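You operate a simulated robot arm through the tools that you are given. There is no shell and no other tool. Be economical: measure what you need, move in short steps, check, and stop when the job is done.

Carry out the task below with a simulated robot arm. There is one attempt and no reset: what you move stays moved.

JOB
Box up the seed tins in the small carton, but leave out the one with the earliest date.
Fine: fold both flaps shut; the earliest tin stays where it stands.

It is judged by the outcome, as a careful person would: the job done as asked, and still so three seconds after it is handed in. It fails if anything else is knocked over, pushed out of place, dropped, spilled or broken. Flat cloth is picked up by pressing the open fingertips on it (5 to 10 N) and closing them slowly along it; thin cloth reads only 2 to 8 mm in the jaws.

ROBOT AND FRAMES
A 6-joint arm with a two-finger parallel gripper, fixed in place. Base frame: the origin is at the foot of the arm, x ahead of it, y to its left, z up; the work surface is at about z = 820. Lengths are in mm, angles in rad, forces in N, time in s.
With the tool pointing down near the work surface it reaches from about 140 to 840 mm from the base axis. Its first joint turns from -2.897 to 2.897 rad. Payload 3.91 kg.
The tool frame sits at the grasp point between the pads (the TCP): z along the fingers, y along the line on which they close. The tips reach 30 mm beyond it. Largest opening 110 mm; finger width 20, thickness 10; the body of the gripper, 48 by 112 mm, starts 55 mm behind the TCP.
Orientation is that of the tool frame in the base frame, as a unit quaternion [x, y, z, w]. With the fingers straight down and closing along the base's y, the tool's x points along the base's -x, its y along +y and its z along -z.

CONTROLS
- The arm moves only by the tool send_rows. Its argument "commands" is text: rows parted by semicolons, each of 7 numbers parted by spaces: the shift along the tool's x, y, z in units of 400 mm (1.0 is 400 mm), then the turn, a rotation vector about the tool's x, y, z in units of 60 degrees (1.0 is 60 degrees), then the finger opening in mm, from 0 to 110. In form: x y z wx wy wz gripper; .... A call has 1 to 10 rows; each row is the pose to reach, as a shift and turn from the pose commanded when the call began, along the tool's axes at that moment. A call with a number of a shift or a turn outside -1 to 1 is refused whole. Each row takes 0.2 s and may step no farther than 50 mm and 0.15 rad from the row before; otherwise, or with a gripper value out of range, the whole call is refused. Where a pose cannot be reached the arm comes as near as it can. A force on the tool above 90 N (or 10 N above the force at the start of the call, whichever is more), or a blocked arm, ends the call early, and 0.2 s more pass. Each finger travels about 108 mm/s and halts on what it meets, pressing with about 28 N; the grip force reading is that of the motor and also rises with nothing between the fingers. The clock runs only during rows and for 0.2 s after the last one: add rows that repeat a pose to give the fingers time. It gives the time, the measured TCP pose, the force on the tool (base axes), the opening and the grip force at its end, in the units of the frame above (readings bear some noise).
- Cameras (640 x 400 px; columns grow to the right, rows downward): "scene" is fixed at [221.6, -499.9, 1645.3]; the picture's right is [0.86, -0.52, 0.00], its down [-0.30, -0.50, -0.81] and it looks along [0.42, 0.69, -0.59] (base axes); focal length 331 px, centre (320, 200). "wrist" rides on the gripper at [-36, 0, -57] in the tool frame; the picture's right is [0.00, -1.00, 0.00], its down [0.97, 0.00, -0.24] and it looks along [0.24, 0.00, 0.97] (tool axes); focal length 218 px, centre (320, 200). There is no depth. A picture from a camera that has moved, and an enlarged one, comes with that camera's place and axes in the base frame and with its lens.
- grab_frame(camera): a new picture of that camera. It takes no simulated time.
- raise_lower(by): slides the trunk up (or, below 0, down) by that many mm; the arm rides with it, the base frame stays. It gives what a move gives, with no picture.
- enlarge(camera, box): a new picture of the part [left, top, right, bottom] of that camera's present view, enlarged. It takes no simulated time.
- finish_job(): hands the job in; it is judged then, once.

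Go step by step. Nothing tells you positions but the pictures and the camera data: compare them with the known pose of the tool, close in by small moves and look again before you grip or let go. The budget is 120 turns and 64 pictures, counting those below and the enlarged ones. Unless the task says otherwise, let go and move clear before handing in, and close with one line.

The tools are called after "Call:" by a JSON object that holds its "api" and its "payload". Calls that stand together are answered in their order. send_rows: Moves the arm, as the interface text tells. Its arguments: {"type":"object","properties":{"commands":{"type":"string"}},"required":["commands"]} The other tools are called the same way: raise_lower (by) slides the trunk up or down; grab_frame (camera) takes a picture; enlarge (camera, box) takes an enlarged picture of a part of a camera's view; finish_job () hands the job in.

At the start:

```text
time_s: 0.0
tcp_pos: [302.7, 316.4, 1247.2]
tool_rot: [-0.001, 1.0, -0.001, 0.001]
contact_force: [-0.1, 0.2, -0.3]
grip_width: 110.0
grasp_force: 0.1
trunk travel left (down, up): [-475.0, 65.0]
```

scene: 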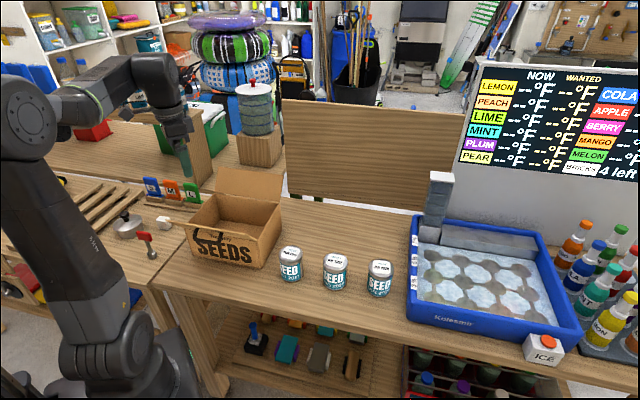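
wrist: 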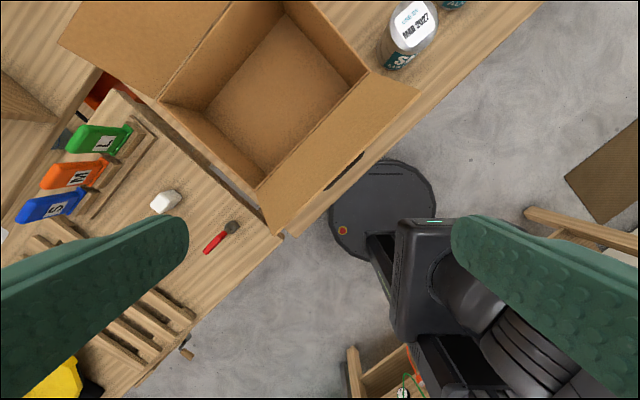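

I see an open carton marked SEEDS with two flaps, and three seed tins to the right of it. I'll read the dates and look at the carton more closely.

Call:
{"api": "enlarge", "payload": {"camera": "scene", "box": [260, 230, 420, 330]}}

Call:
{"api": "enlarge", "payload": {"camera": "scene", "box": [150, 150, 310, 280]}}

```text
4.00 times, centred on (340, 280) of scene
camera zoom: at [221.6, -499.9, 1645.3], right [0.86, -0.52, 0.0], down [-0.3, -0.5, -0.81], along [0.42, 0.69, -0.59], focal length 1323 px, centre (240, -120)
```

zoom: 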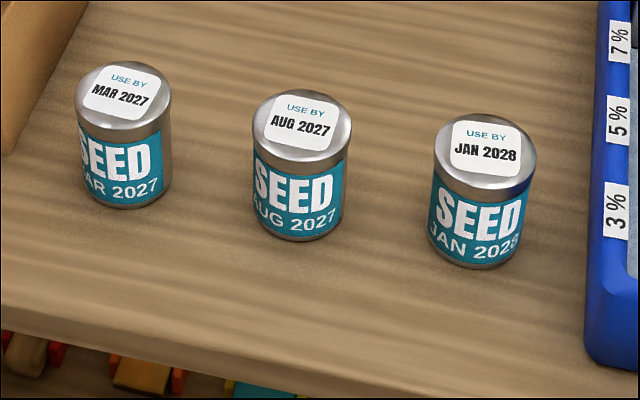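

```text
3.08 times, centred on (230, 215) of scene
camera zoom: at [221.6, -499.9, 1645.3], right [0.86, -0.52, 0.0], down [-0.3, -0.5, -0.81], along [0.42, 0.69, -0.59], focal length 1017 px, centre (597, 154)
```

zoom: 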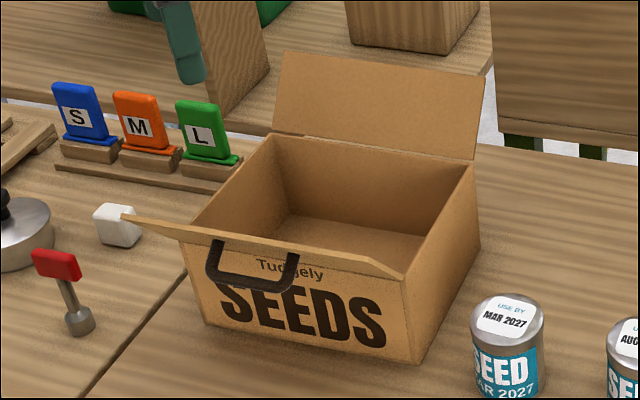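

MAR 2027 is the earliest and stays. AUG 2027 (about 623, 65) and JAN 2028 (about 726, -20) go into the carton, which is centred near (428, 397) and turned 45°. I'll move above the AUG tin with the gripper turned so it closes across the row of tins.

Call:
{"api": "send_rows", "payload": {"commands": "-0.08 -0.0628 0.0375 0 0 0.075 110; -0.16 -0.1256 0.075 0 0 0.15 110; -0.24 -0.1884 0.1125 0 0 0.225 110; -0.32 -0.2512 0.15 0 0 0.3 110; -0.4 -0.314 0.1875 0 0 0.375 110; -0.48 -0.3768 0.225 0 0 0.45 110; -0.56 -0.4396 0.2625 0 0 0.525 110; -0.64 -0.5024 0.3 0 0 0.6 110; -0.72 -0.5652 0.3375 0 0 0.675 110; -0.8 -0.628 0.375 0 0 0.75 110"}}

Call:
{"api": "grab_frame", "payload": {"camera": "wrist"}}

Call:
{"api": "grab_frame", "payload": {"camera": "scene"}}

```text
time_s: 2.2
tcp_pos: [623.2, 64.2, 1094.8]
tool_rot: [0.383, 0.924, 0.0, 0.0]
contact_force: [-0.2, 0.1, -1.2]
grip_width: 110.2
grasp_force: 0.0
trunk travel left (down, up): [-475.0, 65.0]
```

```text
59 pictures are left
camera wrist: at [647.2, 39.3, 1151.7], right [-0.71, -0.71, 0.0], down [-0.69, 0.69, 0.24], along [-0.17, 0.17, -0.97], focal length 218 px, centre (320, 200)
```

wrist: 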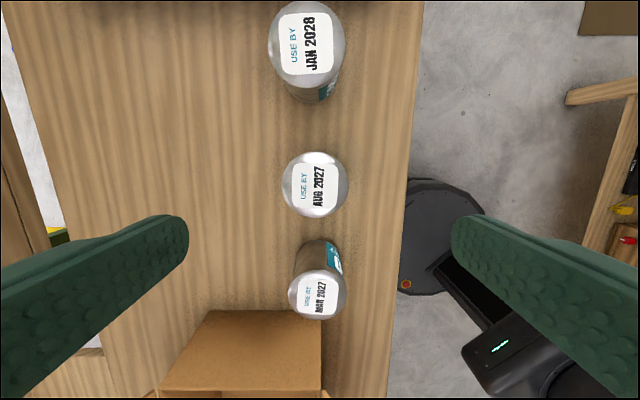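

```text
58 pictures are left
```

scene: 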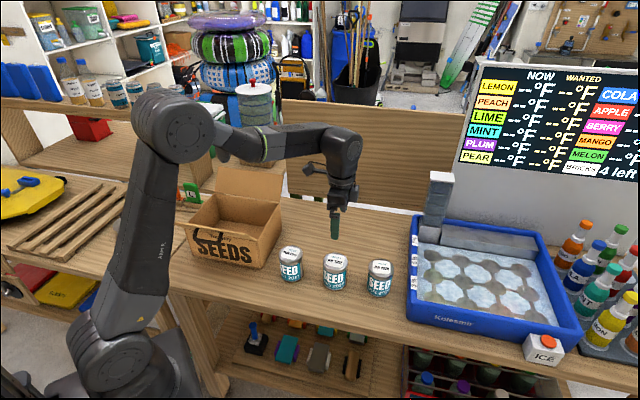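

The wrist view puts AUG at about (621, 72), with the top near z = 907. I'll centre on it and descend part way, then check.

Call:
{"api": "send_rows", "payload": {"commands": "0.016 0.0088 0.1 0 0 0 110; 0.016 0.0088 0.2 0 0 0 110; 0.016 0.0088 0.3 0 0 0 110; 0.016 0.0088 0.36 0 0 0 110"}}

Call:
{"api": "grab_frame", "payload": {"camera": "wrist"}}

```text
time_s: 3.2
tcp_pos: [621.5, 70.6, 951.1]
tool_rot: [0.383, 0.924, 0.0, -0.001]
contact_force: [-0.1, -0.1, -0.4]
grip_width: 110.1
grasp_force: 0.1
trunk travel left (down, up): [-475.0, 65.0]
```

```text
57 pictures are left
camera wrist: at [646.5, 44.7, 1007.8], right [-0.71, -0.71, 0.0], down [-0.69, 0.69, 0.24], along [-0.17, 0.17, -0.97], focal length 218 px, centre (320, 200)
```

wrist: 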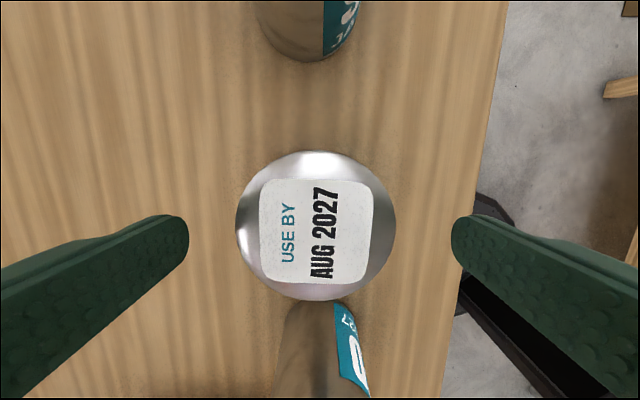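

The tin is centred between the fingers. I'll descend, close, and lift a little.

Call:
{"api": "send_rows", "payload": {"commands": "0.005 0.004 0.09 0 0 0 110; 0.005 0.004 0.18 0 0 0 110; 0.005 0.004 0.18 0 0 0 90; 0.005 0.004 0.18 0 0 0 70; 0.005 0.004 0.18 0 0 0 60; 0.005 0.004 0.18 0 0 0 60; 0.005 0.004 0.18 0 0 0 60"}}

```text
time_s: 4.8
tcp_pos: [619.2, 69.9, 880.2]
tool_rot: [0.382, 0.924, 0.0, 0.0]
contact_force: [-0.9, 0.3, 1.0]
grip_width: 73.7
grasp_force: 28.3
trunk travel left (down, up): [-475.0, 65.0]
```

Gripped at 74 mm. Lifting straight up.

Call:
{"api": "send_rows", "payload": {"commands": "0 0 -0.04 0 0 0 60; 0 0 -0.12 0 0 0 60; 0 0 -0.22 0 0 0 60; 0 0 -0.32 0 0 0 60; 0 0 -0.42 0 0 0 60; 0 0 -0.52 0 0 0 60; 0 0 -0.6 0 0 0 60"}}

Call:
{"api": "grab_frame", "payload": {"camera": "scene"}}

```text
time_s: 6.4
tcp_pos: [619.8, 75.5, 1122.8]
tool_rot: [0.382, 0.924, 0.0, -0.001]
contact_force: [-0.2, -0.1, -2.4]
grip_width: 73.4
grasp_force: 28.3
trunk travel left (down, up): [-475.0, 65.0]
```

```text
56 pictures are left
```

scene: 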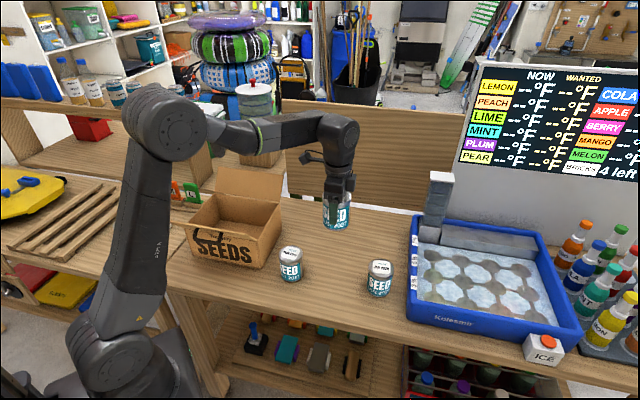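

The tin is held. I'll carry it high over to the carton and look down into it.

Call:
{"api": "send_rows", "payload": {"commands": "0.1 0.025 0 0 0 0 60; 0.2 0.05 0 0 0 0 60; 0.3 0.075 0 0 0 0 60; 0.4 0.1 0 0 0 0 60; 0.5 0.125 0 0 0 0 60; 0.6 0.15 0 0 0 0 60; 0.7 0.18 0 0 0 0 60; 0.77 0.205 0 0 0 0 60; 0.8 0.23 0 0 0 0 60"}}

Call:
{"api": "grab_frame", "payload": {"camera": "wrist"}}

Call:
{"api": "grab_frame", "payload": {"camera": "scene"}}

```text
time_s: 8.4
tcp_pos: [460.1, 363.2, 1120.2]
tool_rot: [0.383, 0.924, -0.001, 0.0]
contact_force: [-0.4, 0.5, -2.8]
grip_width: 73.2
grasp_force: 27.8
trunk travel left (down, up): [-475.0, 65.0]
```

```text
55 pictures are left
camera wrist: at [484.2, 338.8, 1177.9], right [-0.71, -0.71, 0.0], down [-0.69, 0.69, 0.24], along [-0.17, 0.17, -0.97], focal length 218 px, centre (320, 200)
```

wrist: 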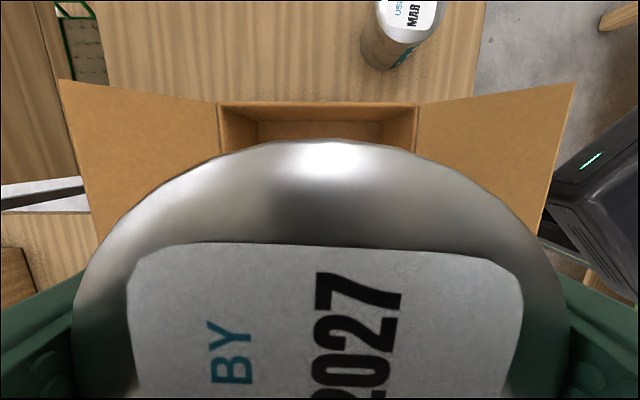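

```text
54 pictures are left
```

scene: 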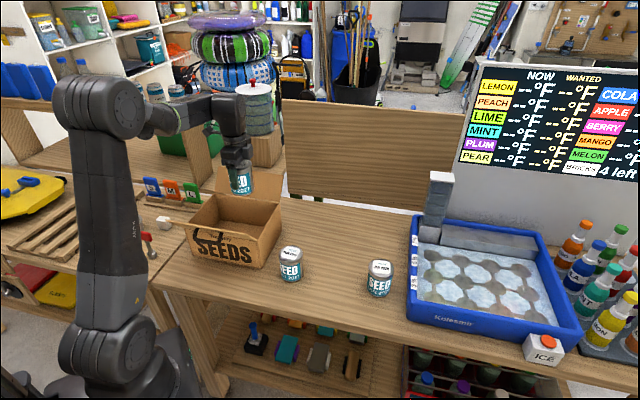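

The carton's near wall is centred at about (515, 310). It is 200 mm wide and 250 mm deep, with both flaps about 100 mm long and leaning 45° outward. I'll move the tin to the far half and lower it in.

Call:
{"api": "send_rows", "payload": {"commands": "0.1 0.002 0 0 0 0 60; 0.2 0.0035 0 0 0 0 60; 0.26 0.0035 0 0 0 0 60; 0.26 0.0035 0.1 0 0 0 60; 0.26 0.0035 0.2 0 0 0 60; 0.26 0.0035 0.3 0 0 0 60; 0.26 0.0035 0.36 0 0 0 60; 0.26 0.0035 0.36 0 0 0 60"}}

Call:
{"api": "enlarge", "payload": {"camera": "scene", "box": [150, 90, 310, 280]}}

Call:
{"api": "grab_frame", "payload": {"camera": "wrist"}}

```text
time_s: 10.2
tcp_pos: [387.2, 439.7, 975.3]
tool_rot: [0.382, 0.924, 0.0, 0.0]
contact_force: [-0.3, -0.3, -2.4]
grip_width: 73.2
grasp_force: 28.0
trunk travel left (down, up): [-475.0, 65.0]
```

```text
2.11 times, centred on (230, 185) of scene
camera zoom: at [221.6, -499.9, 1645.3], right [0.86, -0.52, 0.0], down [-0.3, -0.5, -0.81], along [0.42, 0.69, -0.59], focal length 696 px, centre (510, 232)
```

zoom: 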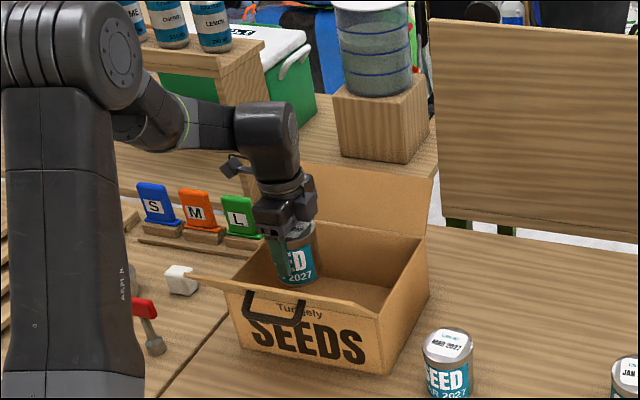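

```text
52 pictures are left
camera wrist: at [411.4, 414.8, 1033.2], right [-0.71, -0.71, 0.0], down [-0.69, 0.69, 0.24], along [-0.17, 0.17, -0.97], focal length 218 px, centre (320, 200)
```

wrist: 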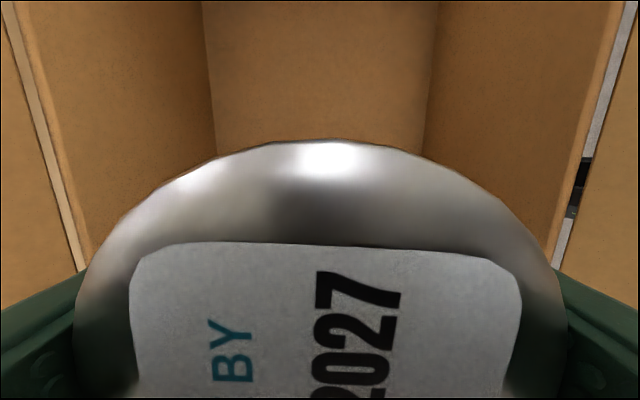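

The tin is well centred between the side walls. I'll lower it toward the floor, gently at the end.

Call:
{"api": "send_rows", "payload": {"commands": "0 0 0.08 0 0 0 60; 0 0 0.16 0 0 0 60; 0 0 0.2 0 0 0 60; 0 0 0.215 0 0 0 60; 0 0 0.222 0 0 0 60; 0 0 0.227 0 0 0 60; 0 0 0.227 0 0 0 60"}}

```text
time_s: 11.8
tcp_pos: [384.9, 441.0, 887.9]
tool_rot: [0.383, 0.924, 0.002, 0.0]
contact_force: [-3.0, 1.1, 17.5]
grip_width: 73.2
grasp_force: 28.1
trunk travel left (down, up): [-475.0, 65.0]
```

It touched down with 17 N at z ≈ 888. I'll open moderately and rise.

Call:
{"api": "send_rows", "payload": {"commands": "0 0 -0.004 0 0 0 80; 0 0 -0.004 0 0 0 92; 0 0 -0.004 0 0 0 92; 0 0 -0.08 0 0 0 92; 0 0 -0.18 0 0 0 92; 0 0 -0.3 0 0 0 92; 0 0 -0.42 0 0 0 92; 0 0 -0.54 0 0 0 92"}}

Call:
{"api": "grab_frame", "payload": {"camera": "wrist"}}

```text
time_s: 13.6
tcp_pos: [384.5, 438.8, 1100.8]
tool_rot: [0.382, 0.924, -0.001, 0.001]
contact_force: [-0.1, -0.3, 0.6]
grip_width: 92.1
grasp_force: 0.2
trunk travel left (down, up): [-475.0, 65.0]
```

```text
51 pictures are left
camera wrist: at [410.4, 412.7, 1157.8], right [-0.71, -0.71, 0.0], down [-0.69, 0.69, 0.24], along [-0.17, 0.17, -0.97], focal length 218 px, centre (320, 200)
```

wrist: 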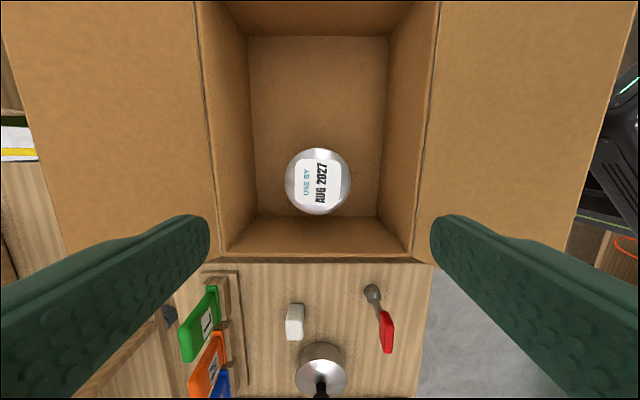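

AUG is standing in the far half. Now I'll go back for JAN 2028.

Call:
{"api": "send_rows", "payload": {"commands": "-0.12 -0.0175 0 0 0 0 110; -0.24 -0.035 0 0 0 0 110; -0.36 -0.0525 0 0 0 0 110; -0.48 -0.07 0 0 0 0 110; -0.6 -0.0875 0 0 0 0 110; -0.72 -0.105 0 0 0 0 110; -0.84 -0.1225 0 0 0 0 110; -0.96 -0.14 0 0 0 0 110"}}

Call:
{"api": "send_rows", "payload": {"commands": "-0.12 -0.0175 0 0 0 0 110; -0.24 -0.035 0 0 0 0 110; -0.36 -0.0525 0 0 0 0 110; -0.456 -0.07 0 0 0 0 110; -0.456 -0.07 0.1 0 0 0 110; -0.456 -0.07 0.2 0 0 0 110; -0.456 -0.07 0.3 0 0 0 110; -0.456 -0.07 0.37 0 0 0 110"}}

Call:
{"api": "grab_frame", "payload": {"camera": "wrist"}}

```text
time_s: 15.4
tcp_pos: [619.4, 125.0, 1098.9]
tool_rot: [0.383, 0.924, 0.0, -0.002]
contact_force: [0.7, -0.5, 0.0]
grip_width: 109.9
grasp_force: 0.1
trunk travel left (down, up): [-475.0, 65.0]
```

```text
time_s: 17.2
tcp_pos: [727.9, -18.6, 953.4]
tool_rot: [0.382, 0.924, 0.0, 0.0]
contact_force: [-0.1, -0.5, -0.2]
grip_width: 109.9
grasp_force: 0.1
trunk travel left (down, up): [-475.0, 65.0]
```

```text
50 pictures are left
camera wrist: at [752.6, -44.4, 1009.6], right [-0.71, -0.71, 0.0], down [-0.69, 0.69, 0.24], along [-0.17, 0.17, -0.97], focal length 218 px, centre (320, 200)
```

wrist: 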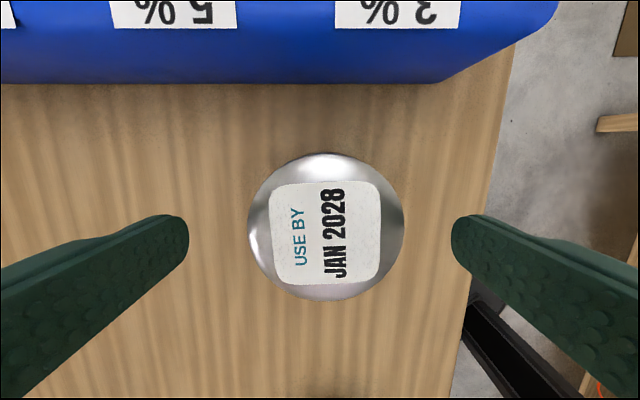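

JAN is aligned within a few mm. I'll descend and grip.

Call:
{"api": "send_rows", "payload": {"commands": "0.005 -0.005 0.09 0 0 0 110; 0.005 -0.005 0.18 0 0 0 110; 0.005 -0.005 0.18 0 0 0 90; 0.005 -0.005 0.18 0 0 0 70; 0.005 -0.005 0.18 0 0 0 60; 0.005 -0.005 0.18 0 0 0 60; 0.005 -0.005 0.18 0 0 0 60"}}

Call:
{"api": "send_rows", "payload": {"commands": "0 0 -0.04 0 0 0 60; 0 0 -0.12 0 0 0 60; 0 0 -0.22 0 0 0 60; 0 0 -0.32 0 0 0 60; 0 0 -0.42 0 0 0 60; 0 0 -0.52 0 0 0 60; 0 0 -0.6 0 0 0 60; 0 0 -0.6 0 0 0 60"}}

```text
time_s: 18.8
tcp_pos: [724.7, -19.5, 881.9]
tool_rot: [0.382, 0.924, 0.0, -0.001]
contact_force: [-1.8, 0.1, 1.7]
grip_width: 73.5
grasp_force: 28.4
trunk travel left (down, up): [-475.0, 65.0]
```

```text
time_s: 20.6
tcp_pos: [727.6, -16.0, 1123.7]
tool_rot: [0.383, 0.924, 0.0, 0.001]
contact_force: [0.1, -1.2, -1.6]
grip_width: 73.4
grasp_force: 27.7
trunk travel left (down, up): [-475.0, 65.0]
```

JAN is held. Carrying it to the near half of the carton.

Call:
{"api": "send_rows", "payload": {"commands": "0.06 0.01 0 0 0 0 60; 0.18 0.031 0 0 0 0 60; 0.3 0.052 0 0 0 0 60; 0.42 0.073 0 0 0 0 60; 0.54 0.094 0 0 0 0 60; 0.66 0.115 0 0 0 0 60; 0.78 0.136 0 0 0 0 60; 0.9 0.157 0 0 0 0 60; 0.97 0.17 0 0 0 0 60"}}

Call:
{"api": "send_rows", "payload": {"commands": "0.09 0.016 0 0 0 0 60; 0.155 0.029 0 0 0 0 60; 0.17 0.0305 0 0 0 0 60; 0.17 0.0305 0.1 0 0 0 60; 0.17 0.0305 0.2 0 0 0 60; 0.17 0.0305 0.3 0 0 0 60; 0.17 0.0305 0.36 0 0 0 60; 0.17 0.0305 0.36 0 0 0 60"}}

Call:
{"api": "grab_frame", "payload": {"camera": "wrist"}}

Call:
{"api": "enlarge", "payload": {"camera": "scene", "box": [150, 90, 310, 280]}}

```text
time_s: 22.6
tcp_pos: [497.3, 305.0, 1123.8]
tool_rot: [0.383, 0.924, 0.0, 0.0]
contact_force: [0.4, 1.0, -2.7]
grip_width: 73.4
grasp_force: 27.3
trunk travel left (down, up): [-475.0, 65.0]
```

```text
time_s: 24.4
tcp_pos: [459.1, 362.1, 980.7]
tool_rot: [0.383, 0.924, 0.0, 0.0]
contact_force: [-0.3, 0.7, -2.3]
grip_width: 73.3
grasp_force: 28.1
trunk travel left (down, up): [-475.0, 65.0]
```

```text
49 pictures are left
camera wrist: at [485.1, 336.5, 1038.1], right [-0.71, -0.71, 0.0], down [-0.69, 0.69, 0.24], along [-0.17, 0.17, -0.97], focal length 218 px, centre (320, 200)
```

wrist: 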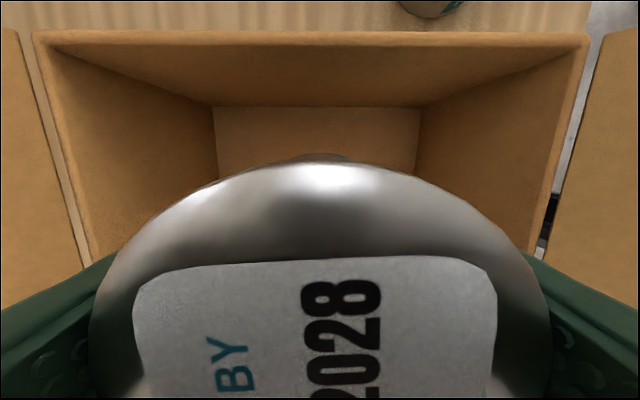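

```text
2.11 times, centred on (230, 185) of scene
camera zoom: at [221.6, -499.9, 1645.3], right [0.86, -0.52, 0.0], down [-0.3, -0.5, -0.81], along [0.42, 0.69, -0.59], focal length 696 px, centre (510, 232)
```

zoom: 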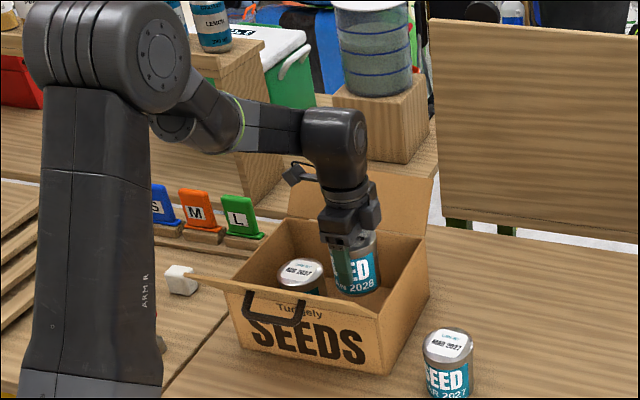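

JAN is clear of AUG and of the walls. Lowering.

Call:
{"api": "send_rows", "payload": {"commands": "0 0 0.08 0 0 0 60; 0 0 0.16 0 0 0 60; 0 0 0.2 0 0 0 60; 0 0 0.22 0 0 0 60; 0 0 0.228 0 0 0 60; 0 0 0.232 0 0 0 60; 0 0 0.232 0 0 0 60"}}

```text
time_s: 26.0
tcp_pos: [460.1, 358.9, 887.7]
tool_rot: [0.383, 0.924, 0.002, 0.0]
contact_force: [2.3, -1.1, 17.6]
grip_width: 73.6
grasp_force: 27.9
trunk travel left (down, up): [-475.0, 65.0]
```

Call:
{"api": "send_rows", "payload": {"commands": "0 0 -0.004 0 0 0 80; 0 0 -0.004 0 0 0 92; 0 0 -0.004 0 0 0 92; 0 0 -0.08 0 0 0 92; 0 0 -0.18 0 0 0 92; 0 0 -0.3 0 0 0 92; 0 0 -0.42 0 0 0 92; 0 0 -0.54 0 0 0 92"}}

Call:
{"api": "grab_frame", "payload": {"camera": "wrist"}}

Call:
{"api": "enlarge", "payload": {"camera": "scene", "box": [150, 150, 310, 280]}}

```text
time_s: 27.8
tcp_pos: [458.5, 360.0, 1102.1]
tool_rot: [0.382, 0.924, 0.0, 0.0]
contact_force: [-0.4, 0.5, -0.1]
grip_width: 91.8
grasp_force: 0.0
trunk travel left (down, up): [-475.0, 65.0]
```

```text
47 pictures are left
camera wrist: at [482.9, 336.1, 1159.7], right [-0.71, -0.71, 0.0], down [-0.69, 0.69, 0.24], along [-0.17, 0.17, -0.97], focal length 218 px, centre (320, 200)
```

wrist: 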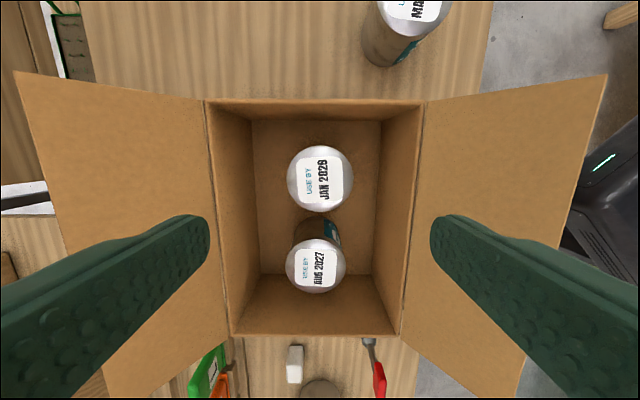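

```text
3.08 times, centred on (230, 215) of scene
camera zoom: at [221.6, -499.9, 1645.3], right [0.86, -0.52, 0.0], down [-0.3, -0.5, -0.81], along [0.42, 0.69, -0.59], focal length 1017 px, centre (597, 154)
```

zoom: 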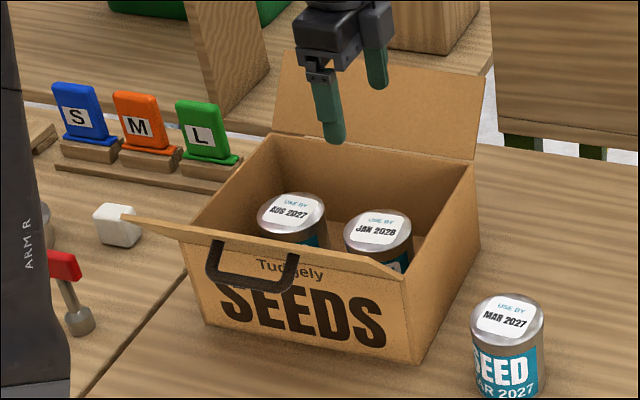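

Both tins are inside. Next I'll close the fingers and move outside the front flap, then lower beside it.

Call:
{"api": "send_rows", "payload": {"commands": "0.025 -0.105 0 0 0 0 60; 0.05 -0.21 0 0 0 0 20; 0.075 -0.315 0 0 0 0 0; 0.1 -0.42 0 0 0 0 0; 0.125 -0.525 0 0 0 0 0; 0.125 -0.525 0.1 0 0 0 0; 0.125 -0.525 0.2 0 0 0 0; 0.125 -0.525 0.24 0 0 0 0; 0.125 -0.525 0.24 0 0 0 0"}}

Call:
{"api": "grab_frame", "payload": {"camera": "scene"}}

Call:
{"api": "grab_frame", "payload": {"camera": "wrist"}}

```text
time_s: 29.8
tcp_pos: [274.3, 246.6, 1005.0]
tool_rot: [0.382, 0.924, 0.001, 0.0]
contact_force: [-0.3, -0.3, -0.5]
grip_width: 0.0
grasp_force: 28.5
trunk travel left (down, up): [-475.0, 65.0]
```

```text
45 pictures are left
```

scene: 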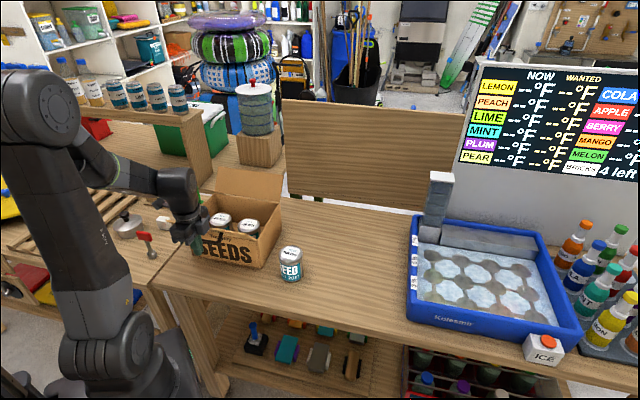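

```text
44 pictures are left
camera wrist: at [298.7, 222.6, 1062.5], right [-0.71, -0.71, 0.0], down [-0.69, 0.69, 0.24], along [-0.17, 0.17, -0.97], focal length 218 px, centre (320, 200)
```

wrist: 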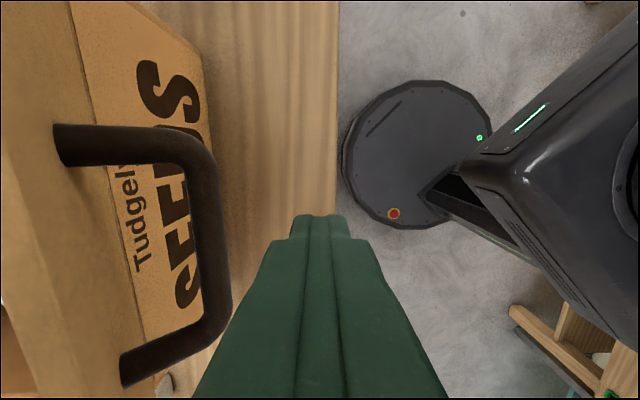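

There is a real carry handle on the front flap, at roughly x 90–200 mm along it, so I should push the flap near its right-hand end instead. I'll shift 85 mm toward that end and begin pushing inward.

Call:
{"api": "send_rows", "payload": {"commands": "-0.11 0 0 0 0 0 0; -0.2125 0 0 0 0 0 0; -0.2125 0.04 0 0 0 0 0; -0.2125 0.08 0 0 0 0 0; -0.2125 0.12 -0.008 0 0 0 0; -0.2125 0.1625 -0.0125 0 0 0 0; -0.2125 0.2 -0.02 0 0 0 0; -0.2125 0.2375 -0.03 0 0 0 0"}}

Call:
{"api": "enlarge", "payload": {"camera": "scene", "box": [150, 150, 310, 280]}}

Call:
{"api": "grab_frame", "payload": {"camera": "wrist"}}

```text
time_s: 31.6
tcp_pos: [400.6, 255.0, 1017.6]
tool_rot: [0.383, 0.924, 0.001, -0.001]
contact_force: [-0.5, -0.6, 0.6]
grip_width: 0.0
grasp_force: 28.4
trunk travel left (down, up): [-475.0, 65.0]
```

```text
3.08 times, centred on (230, 215) of scene
camera zoom: at [221.6, -499.9, 1645.3], right [0.86, -0.52, 0.0], down [-0.3, -0.5, -0.81], along [0.42, 0.69, -0.59], focal length 1017 px, centre (597, 154)
```

zoom: 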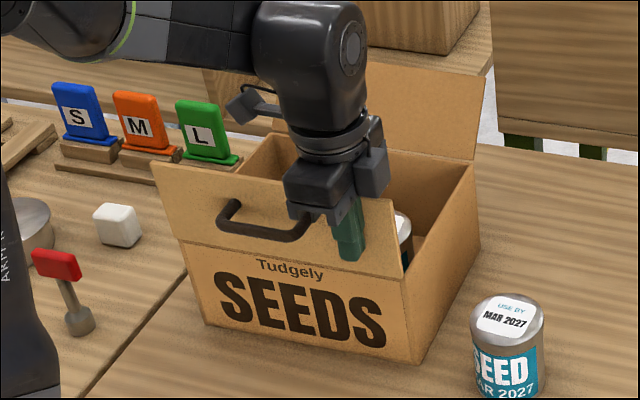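

```text
42 pictures are left
camera wrist: at [425.9, 230.0, 1075.0], right [-0.71, -0.71, 0.0], down [-0.69, 0.69, 0.24], along [-0.17, 0.17, -0.97], focal length 218 px, centre (320, 200)
```

wrist: 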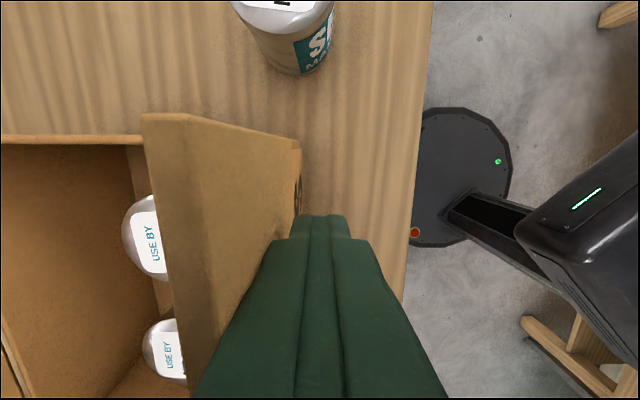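

The flap is upright, with the finger just clear of the handle. I'll keep sweeping it over and down.

Call:
{"api": "send_rows", "payload": {"commands": "-0.02 0.03 -0.03 0 0 0 0; -0.02 0.062 -0.05 0 0 0 0; -0.02 0.09 -0.056 0 0 0 0; -0.02 0.115 -0.06 0 0 0 0; -0.02 0.14 -0.056 0 0 0 0; -0.02 0.165 -0.045 0 0 0 0; -0.02 0.185 -0.02 0 0 0 0; -0.02 0.2 0.01 0 0 0 0; -0.02 0.21 0.04 0 0 0 0; -0.02 0.22 0.065 0 0 0 0"}}

Call:
{"api": "enlarge", "payload": {"camera": "scene", "box": [150, 150, 310, 280]}}

```text
time_s: 33.8
tcp_pos: [468.0, 311.1, 992.0]
tool_rot: [0.383, 0.924, 0.0, 0.0]
contact_force: [0.2, -0.8, 0.7]
grip_width: 0.2
grasp_force: 28.0
trunk travel left (down, up): [-475.0, 65.0]
```

```text
3.08 times, centred on (230, 215) of scene
camera zoom: at [221.6, -499.9, 1645.3], right [0.86, -0.52, 0.0], down [-0.3, -0.5, -0.81], along [0.42, 0.69, -0.59], focal length 1017 px, centre (597, 154)
```

zoom: 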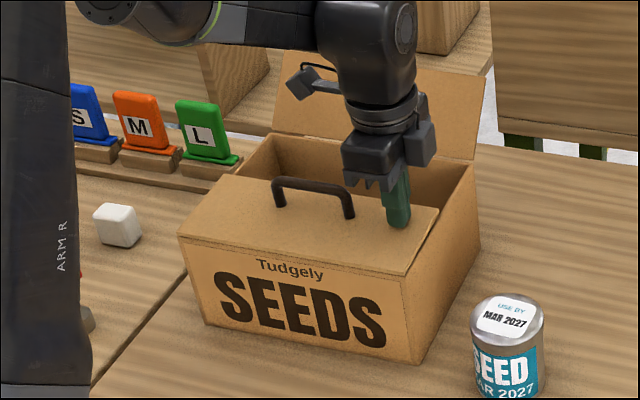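

The front flap is nearly flat. I'll press it the last few millimetres, lift away, and see whether it stays.

Call:
{"api": "send_rows", "payload": {"commands": "0 0 0.015 0 0 0 0; 0 0 0.025 0 0 0 0; 0 0 0.033 0 0 0 0; 0 0 0.038 0 0 0 0; 0 0 0.038 0 0 0 0"}}

Call:
{"api": "send_rows", "payload": {"commands": "0 0 -0.08 0 0 0 0; 0 0 -0.18 0 0 0 0; 0 0 -0.3 0 0 0 0; 0 0 -0.3 0 0 0 0; 0 0 -0.3 0 0 0 0"}}

Call:
{"api": "enlarge", "payload": {"camera": "scene", "box": [150, 150, 310, 280]}}

Call:
{"api": "grab_frame", "payload": {"camera": "wrist"}}

```text
time_s: 35.0
tcp_pos: [467.5, 310.7, 986.6]
tool_rot: [0.381, 0.925, 0.009, 0.005]
contact_force: [-4.7, 3.6, 86.5]
grip_width: 0.0
grasp_force: 27.9
trunk travel left (down, up): [-475.0, 65.0]
```

```text
time_s: 36.2
tcp_pos: [472.9, 309.6, 1092.3]
tool_rot: [0.382, 0.924, 0.0, 0.0]
contact_force: [0.5, 0.7, 0.5]
grip_width: 0.0
grasp_force: 27.5
trunk travel left (down, up): [-475.0, 65.0]
```

```text
3.08 times, centred on (230, 215) of scene
camera zoom: at [221.6, -499.9, 1645.3], right [0.86, -0.52, 0.0], down [-0.3, -0.5, -0.81], along [0.42, 0.69, -0.59], focal length 1017 px, centre (597, 154)
```

zoom: 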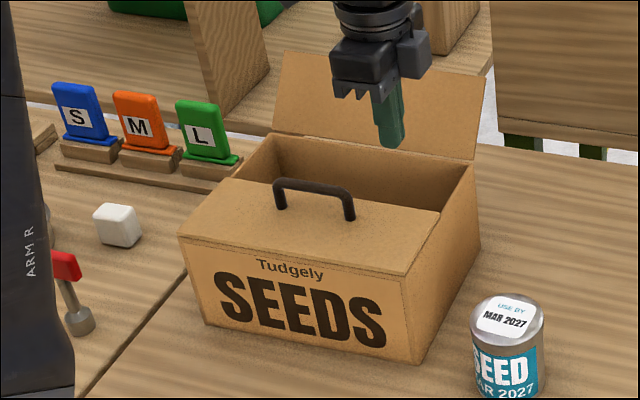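

```text
39 pictures are left
camera wrist: at [497.8, 284.1, 1148.7], right [-0.71, -0.71, 0.0], down [-0.69, 0.69, 0.24], along [-0.17, 0.17, -0.97], focal length 218 px, centre (320, 200)
```

wrist: 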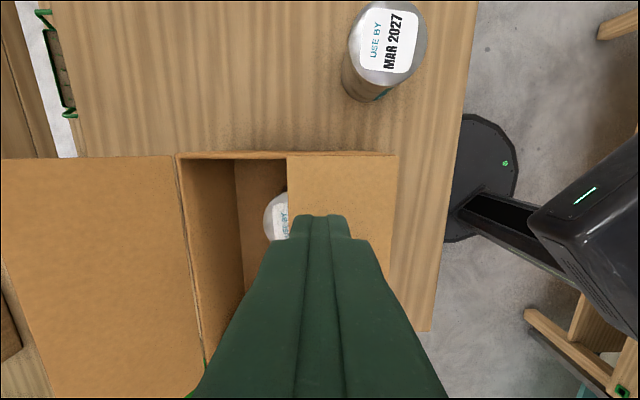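

The front flap stays shut. Next I'll go over the top to behind the back flap.

Call:
{"api": "send_rows", "payload": {"commands": "0.0 0.0 -0.08 0 0 0 0; 0.04 0.1 -0.08 0 0 0 0; 0.08 0.2 -0.08 0 0 0 0; 0.12 0.3 -0.08 0 0 0 0; 0.16 0.4 -0.08 0 0 0 0; 0.2 0.5 -0.08 0 0 0 0; 0.24 0.6 -0.08 0 0 0 0; 0.24 0.65 -0.08 0 0 0 0; 0.24 0.65 -0.08 0 0 0 0"}}

Call:
{"api": "grab_frame", "payload": {"camera": "wrist"}}

Call:
{"api": "grab_frame", "payload": {"camera": "scene"}}

```text
time_s: 38.2
tcp_pos: [565.4, 544.0, 1122.9]
tool_rot: [0.382, 0.924, 0.0, -0.001]
contact_force: [-0.2, -0.1, 0.0]
grip_width: 0.0
grasp_force: 28.1
out of reach, approached as far as the arm can: row 7, 8, 9
trunk travel left (down, up): [-475.0, 65.0]
```

```text
38 pictures are left
camera wrist: at [591.4, 518.9, 1180.7], right [-0.71, -0.71, 0.0], down [-0.69, 0.69, 0.24], along [-0.17, 0.17, -0.97], focal length 218 px, centre (320, 200)
```

wrist: 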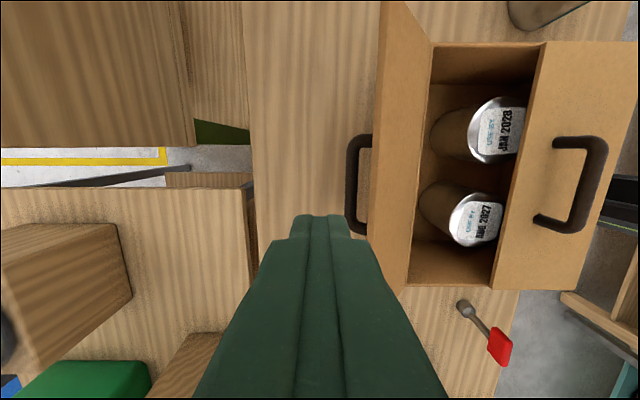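

```text
37 pictures are left
```

scene: 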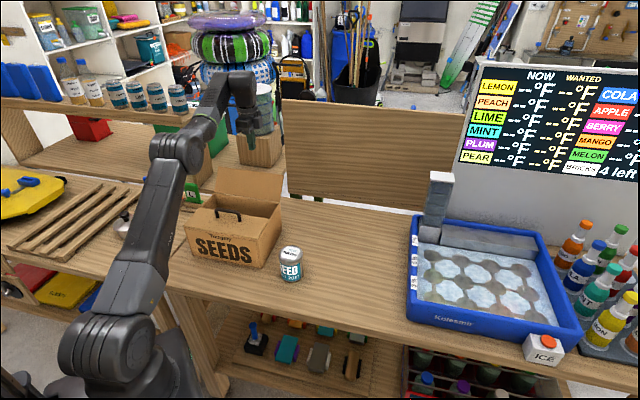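

The back flap has a handle too, so I'll again work near the flap's right-hand end. Lower positions reach farther, so I'll go down here first and then slide sideways.

Call:
{"api": "send_rows", "payload": {"commands": "0 -0.03 0.08 0 0 0 0; 0 -0.04 0.16 0 0 0 0; 0 -0.04 0.24 0 0 0 0; 0 -0.04 0.27 0 0 0 0; 0 -0.04 0.27 0 0 0 0"}}

Call:
{"api": "grab_frame", "payload": {"camera": "wrist"}}

```text
time_s: 39.4
tcp_pos: [557.0, 534.8, 1018.7]
tool_rot: [0.382, 0.924, 0.001, 0.0]
contact_force: [-0.5, 0.5, -0.5]
grip_width: 0.0
grasp_force: 28.0
trunk travel left (down, up): [-475.0, 65.0]
```

```text
36 pictures are left
camera wrist: at [581.5, 508.6, 1075.8], right [-0.71, -0.71, 0.0], down [-0.69, 0.69, 0.24], along [-0.17, 0.17, -0.97], focal length 218 px, centre (320, 200)
```

wrist: 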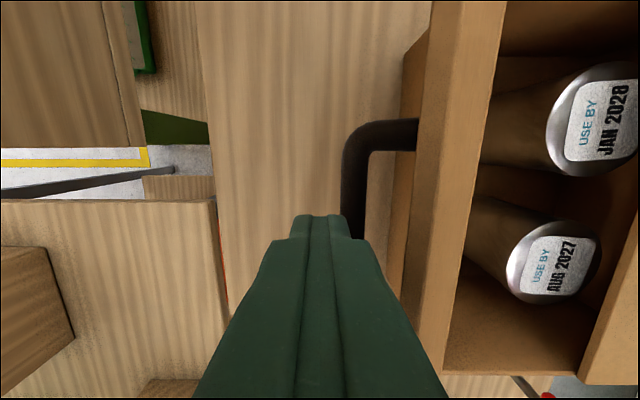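

I'm close to the handle's outer bar. I'll move outward 14 mm, then slide sideways past the handle toward the near end.

Call:
{"api": "send_rows", "payload": {"commands": "0 0.035 0 0 0 0 0; -0.06 0.035 0 0 0 0 0; -0.12 0.035 0 0 0 0 0; -0.18 0.035 0 0 0 0 0; -0.235 0.035 0 0 0 0 0; -0.235 0.035 0 0 0 0 0"}}

Call:
{"api": "grab_frame", "payload": {"camera": "wrist"}}

```text
time_s: 40.8
tcp_pos: [633.1, 476.1, 1016.3]
tool_rot: [0.382, 0.924, 0.0, 0.0]
contact_force: [0.0, 0.3, -0.3]
grip_width: 0.1
grasp_force: 27.9
trunk travel left (down, up): [-475.0, 65.0]
```

```text
35 pictures are left
camera wrist: at [658.4, 451.1, 1074.5], right [-0.71, -0.71, 0.0], down [-0.69, 0.69, 0.24], along [-0.17, 0.17, -0.97], focal length 218 px, centre (320, 200)
```

wrist: 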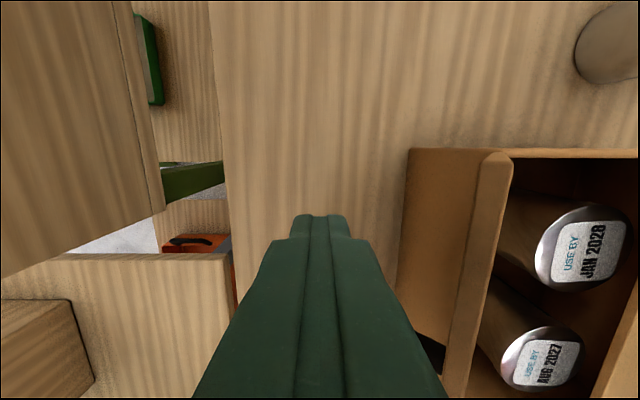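

Clear of the handle now. Pushing the back flap up to vertical.

Call:
{"api": "send_rows", "payload": {"commands": "0 -0.04 0 0 0 0 0; 0 -0.08 0 0 0 0 0; 0 -0.12 -0.005 0 0 0 0; 0 -0.16 -0.012 0 0 0 0; 0 -0.2025 -0.02 0 0 0 0"}}

Call:
{"api": "enlarge", "payload": {"camera": "scene", "box": [150, 120, 310, 280]}}

Call:
{"api": "grab_frame", "payload": {"camera": "wrist"}}

```text
time_s: 42.0
tcp_pos: [576.2, 419.9, 1026.2]
tool_rot: [0.382, 0.924, 0.0, 0.0]
contact_force: [-0.4, 0.2, 0.3]
grip_width: 0.0
grasp_force: 28.0
trunk travel left (down, up): [-475.0, 65.0]
```

```text
2.50 times, centred on (230, 200) of scene
camera zoom: at [221.6, -499.9, 1645.3], right [0.86, -0.52, 0.0], down [-0.3, -0.5, -0.81], along [0.42, 0.69, -0.59], focal length 827 px, centre (545, 200)
```

zoom: 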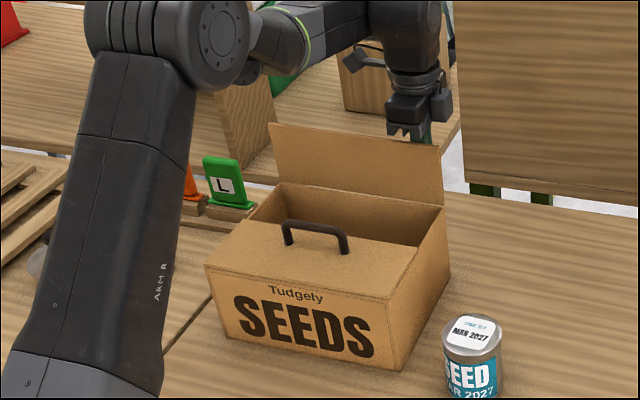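

```text
33 pictures are left
camera wrist: at [601.0, 394.0, 1083.9], right [-0.71, -0.71, 0.0], down [-0.69, 0.69, 0.24], along [-0.17, 0.17, -0.97], focal length 218 px, centre (320, 200)
```

wrist: 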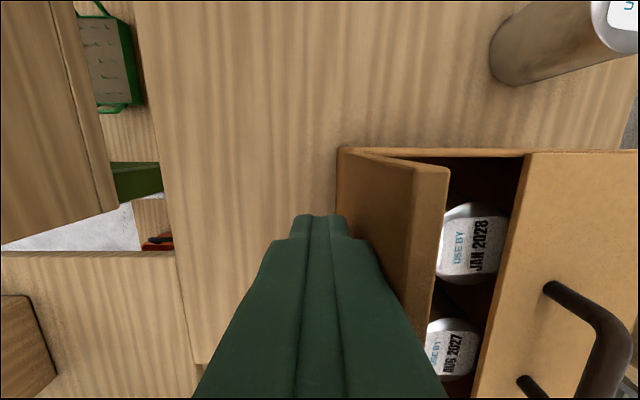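

The flap is past upright. Sweeping it over and down now.

Call:
{"api": "send_rows", "payload": {"commands": "0 -0.0325 -0.035 0 0 0 0; 0 -0.065 -0.06 0 0 0 0; 0 -0.1025 -0.07 0 0 0 0; 0 -0.1325 -0.065 0 0 0 0; 0 -0.165 -0.0475 0 0 0 0; 0 -0.1875 -0.0175 0 0 0 0; 0 -0.2025 0.015 0 0 0 0; 0 -0.215 0.0475 0 0 0 0; 0 -0.225 0.075 0 0 0 0; 0 -0.228 0.085 0 0 0 0"}}

Call:
{"api": "enlarge", "payload": {"camera": "scene", "box": [150, 120, 310, 280]}}

```text
time_s: 44.2
tcp_pos: [512.0, 352.6, 991.7]
tool_rot: [0.382, 0.924, 0.0, 0.0]
contact_force: [1.1, -0.1, 0.0]
grip_width: 0.0
grasp_force: 28.1
trunk travel left (down, up): [-475.0, 65.0]
```

```text
2.50 times, centred on (230, 200) of scene
camera zoom: at [221.6, -499.9, 1645.3], right [0.86, -0.52, 0.0], down [-0.3, -0.5, -0.81], along [0.42, 0.69, -0.59], focal length 827 px, centre (545, 200)
```

zoom: 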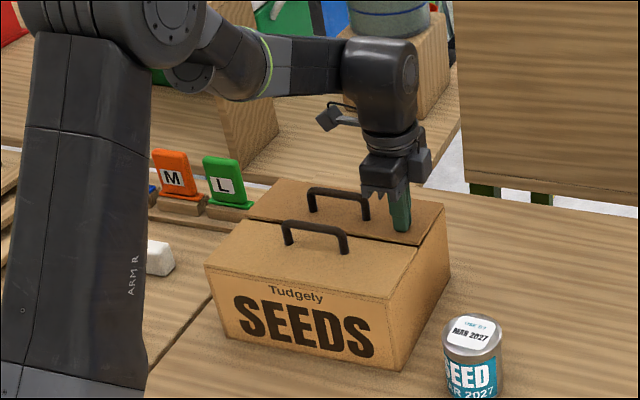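

Nearly closed. I'll press gently, then retreat upward.

Call:
{"api": "send_rows", "payload": {"commands": "0 0 0.006 0 0 0 0; 0 0 0.011 0 0 0 0; 0 0 0.015 0 0 0 0; 0 0 0.015 0 0 0 0"}}

Call:
{"api": "send_rows", "payload": {"commands": "0 0 -0.08 0 0 0 0; 0 0 -0.18 0 0 0 0; 0 0 -0.3 0 0 0 0; -0.05 -0.05 -0.4 0 0 0 0; -0.1 -0.1 -0.45 0 0 0 0; -0.15 -0.15 -0.45 0 0 0 0"}}

Call:
{"api": "enlarge", "payload": {"camera": "scene", "box": [150, 150, 310, 280]}}

Call:
{"api": "grab_frame", "payload": {"camera": "wrist"}}

```text
time_s: 45.2
tcp_pos: [511.0, 352.8, 986.5]
tool_rot: [0.383, 0.924, 0.002, 0.001]
contact_force: [-0.2, -3.4, 15.8]
grip_width: 0.1
grasp_force: 28.1
trunk travel left (down, up): [-475.0, 65.0]
```

```text
time_s: 46.6
tcp_pos: [507.7, 271.4, 1164.1]
tool_rot: [0.383, 0.924, 0.0, -0.001]
contact_force: [-0.2, 0.3, -0.2]
grip_width: 0.2
grasp_force: 27.6
trunk travel left (down, up): [-475.0, 65.0]
```

```text
3.08 times, centred on (230, 215) of scene
camera zoom: at [221.6, -499.9, 1645.3], right [0.86, -0.52, 0.0], down [-0.3, -0.5, -0.81], along [0.42, 0.69, -0.59], focal length 1017 px, centre (597, 154)
```

zoom: 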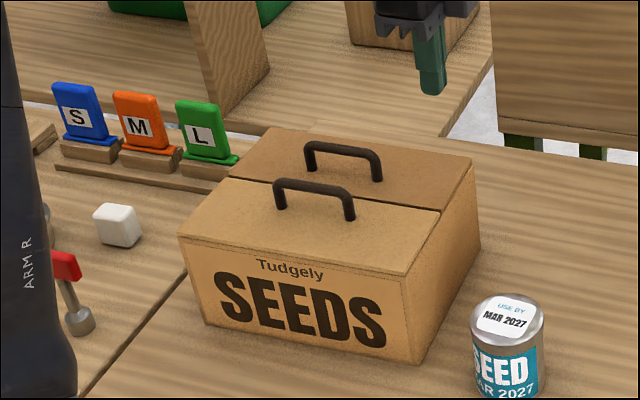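

```text
30 pictures are left
camera wrist: at [532.6, 245.3, 1220.5], right [-0.71, -0.71, 0.0], down [-0.69, 0.69, 0.24], along [-0.17, 0.17, -0.97], focal length 218 px, centre (320, 200)
```

wrist: 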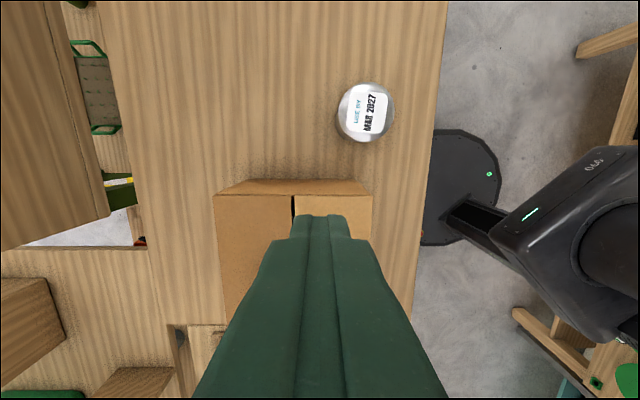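

Both flaps are shut and staying shut. MAR 2027 stands where it was, and the arm is clear, so I'm handing in.

Call:
{"api": "finish_job", "payload": {}}

```text
The job is handed in.
```

The AUG 2027 and JAN 2028 tins are in the SEEDS carton with both flaps folded shut, and the MAR 2027 tin, the earliest, still stands where it was.
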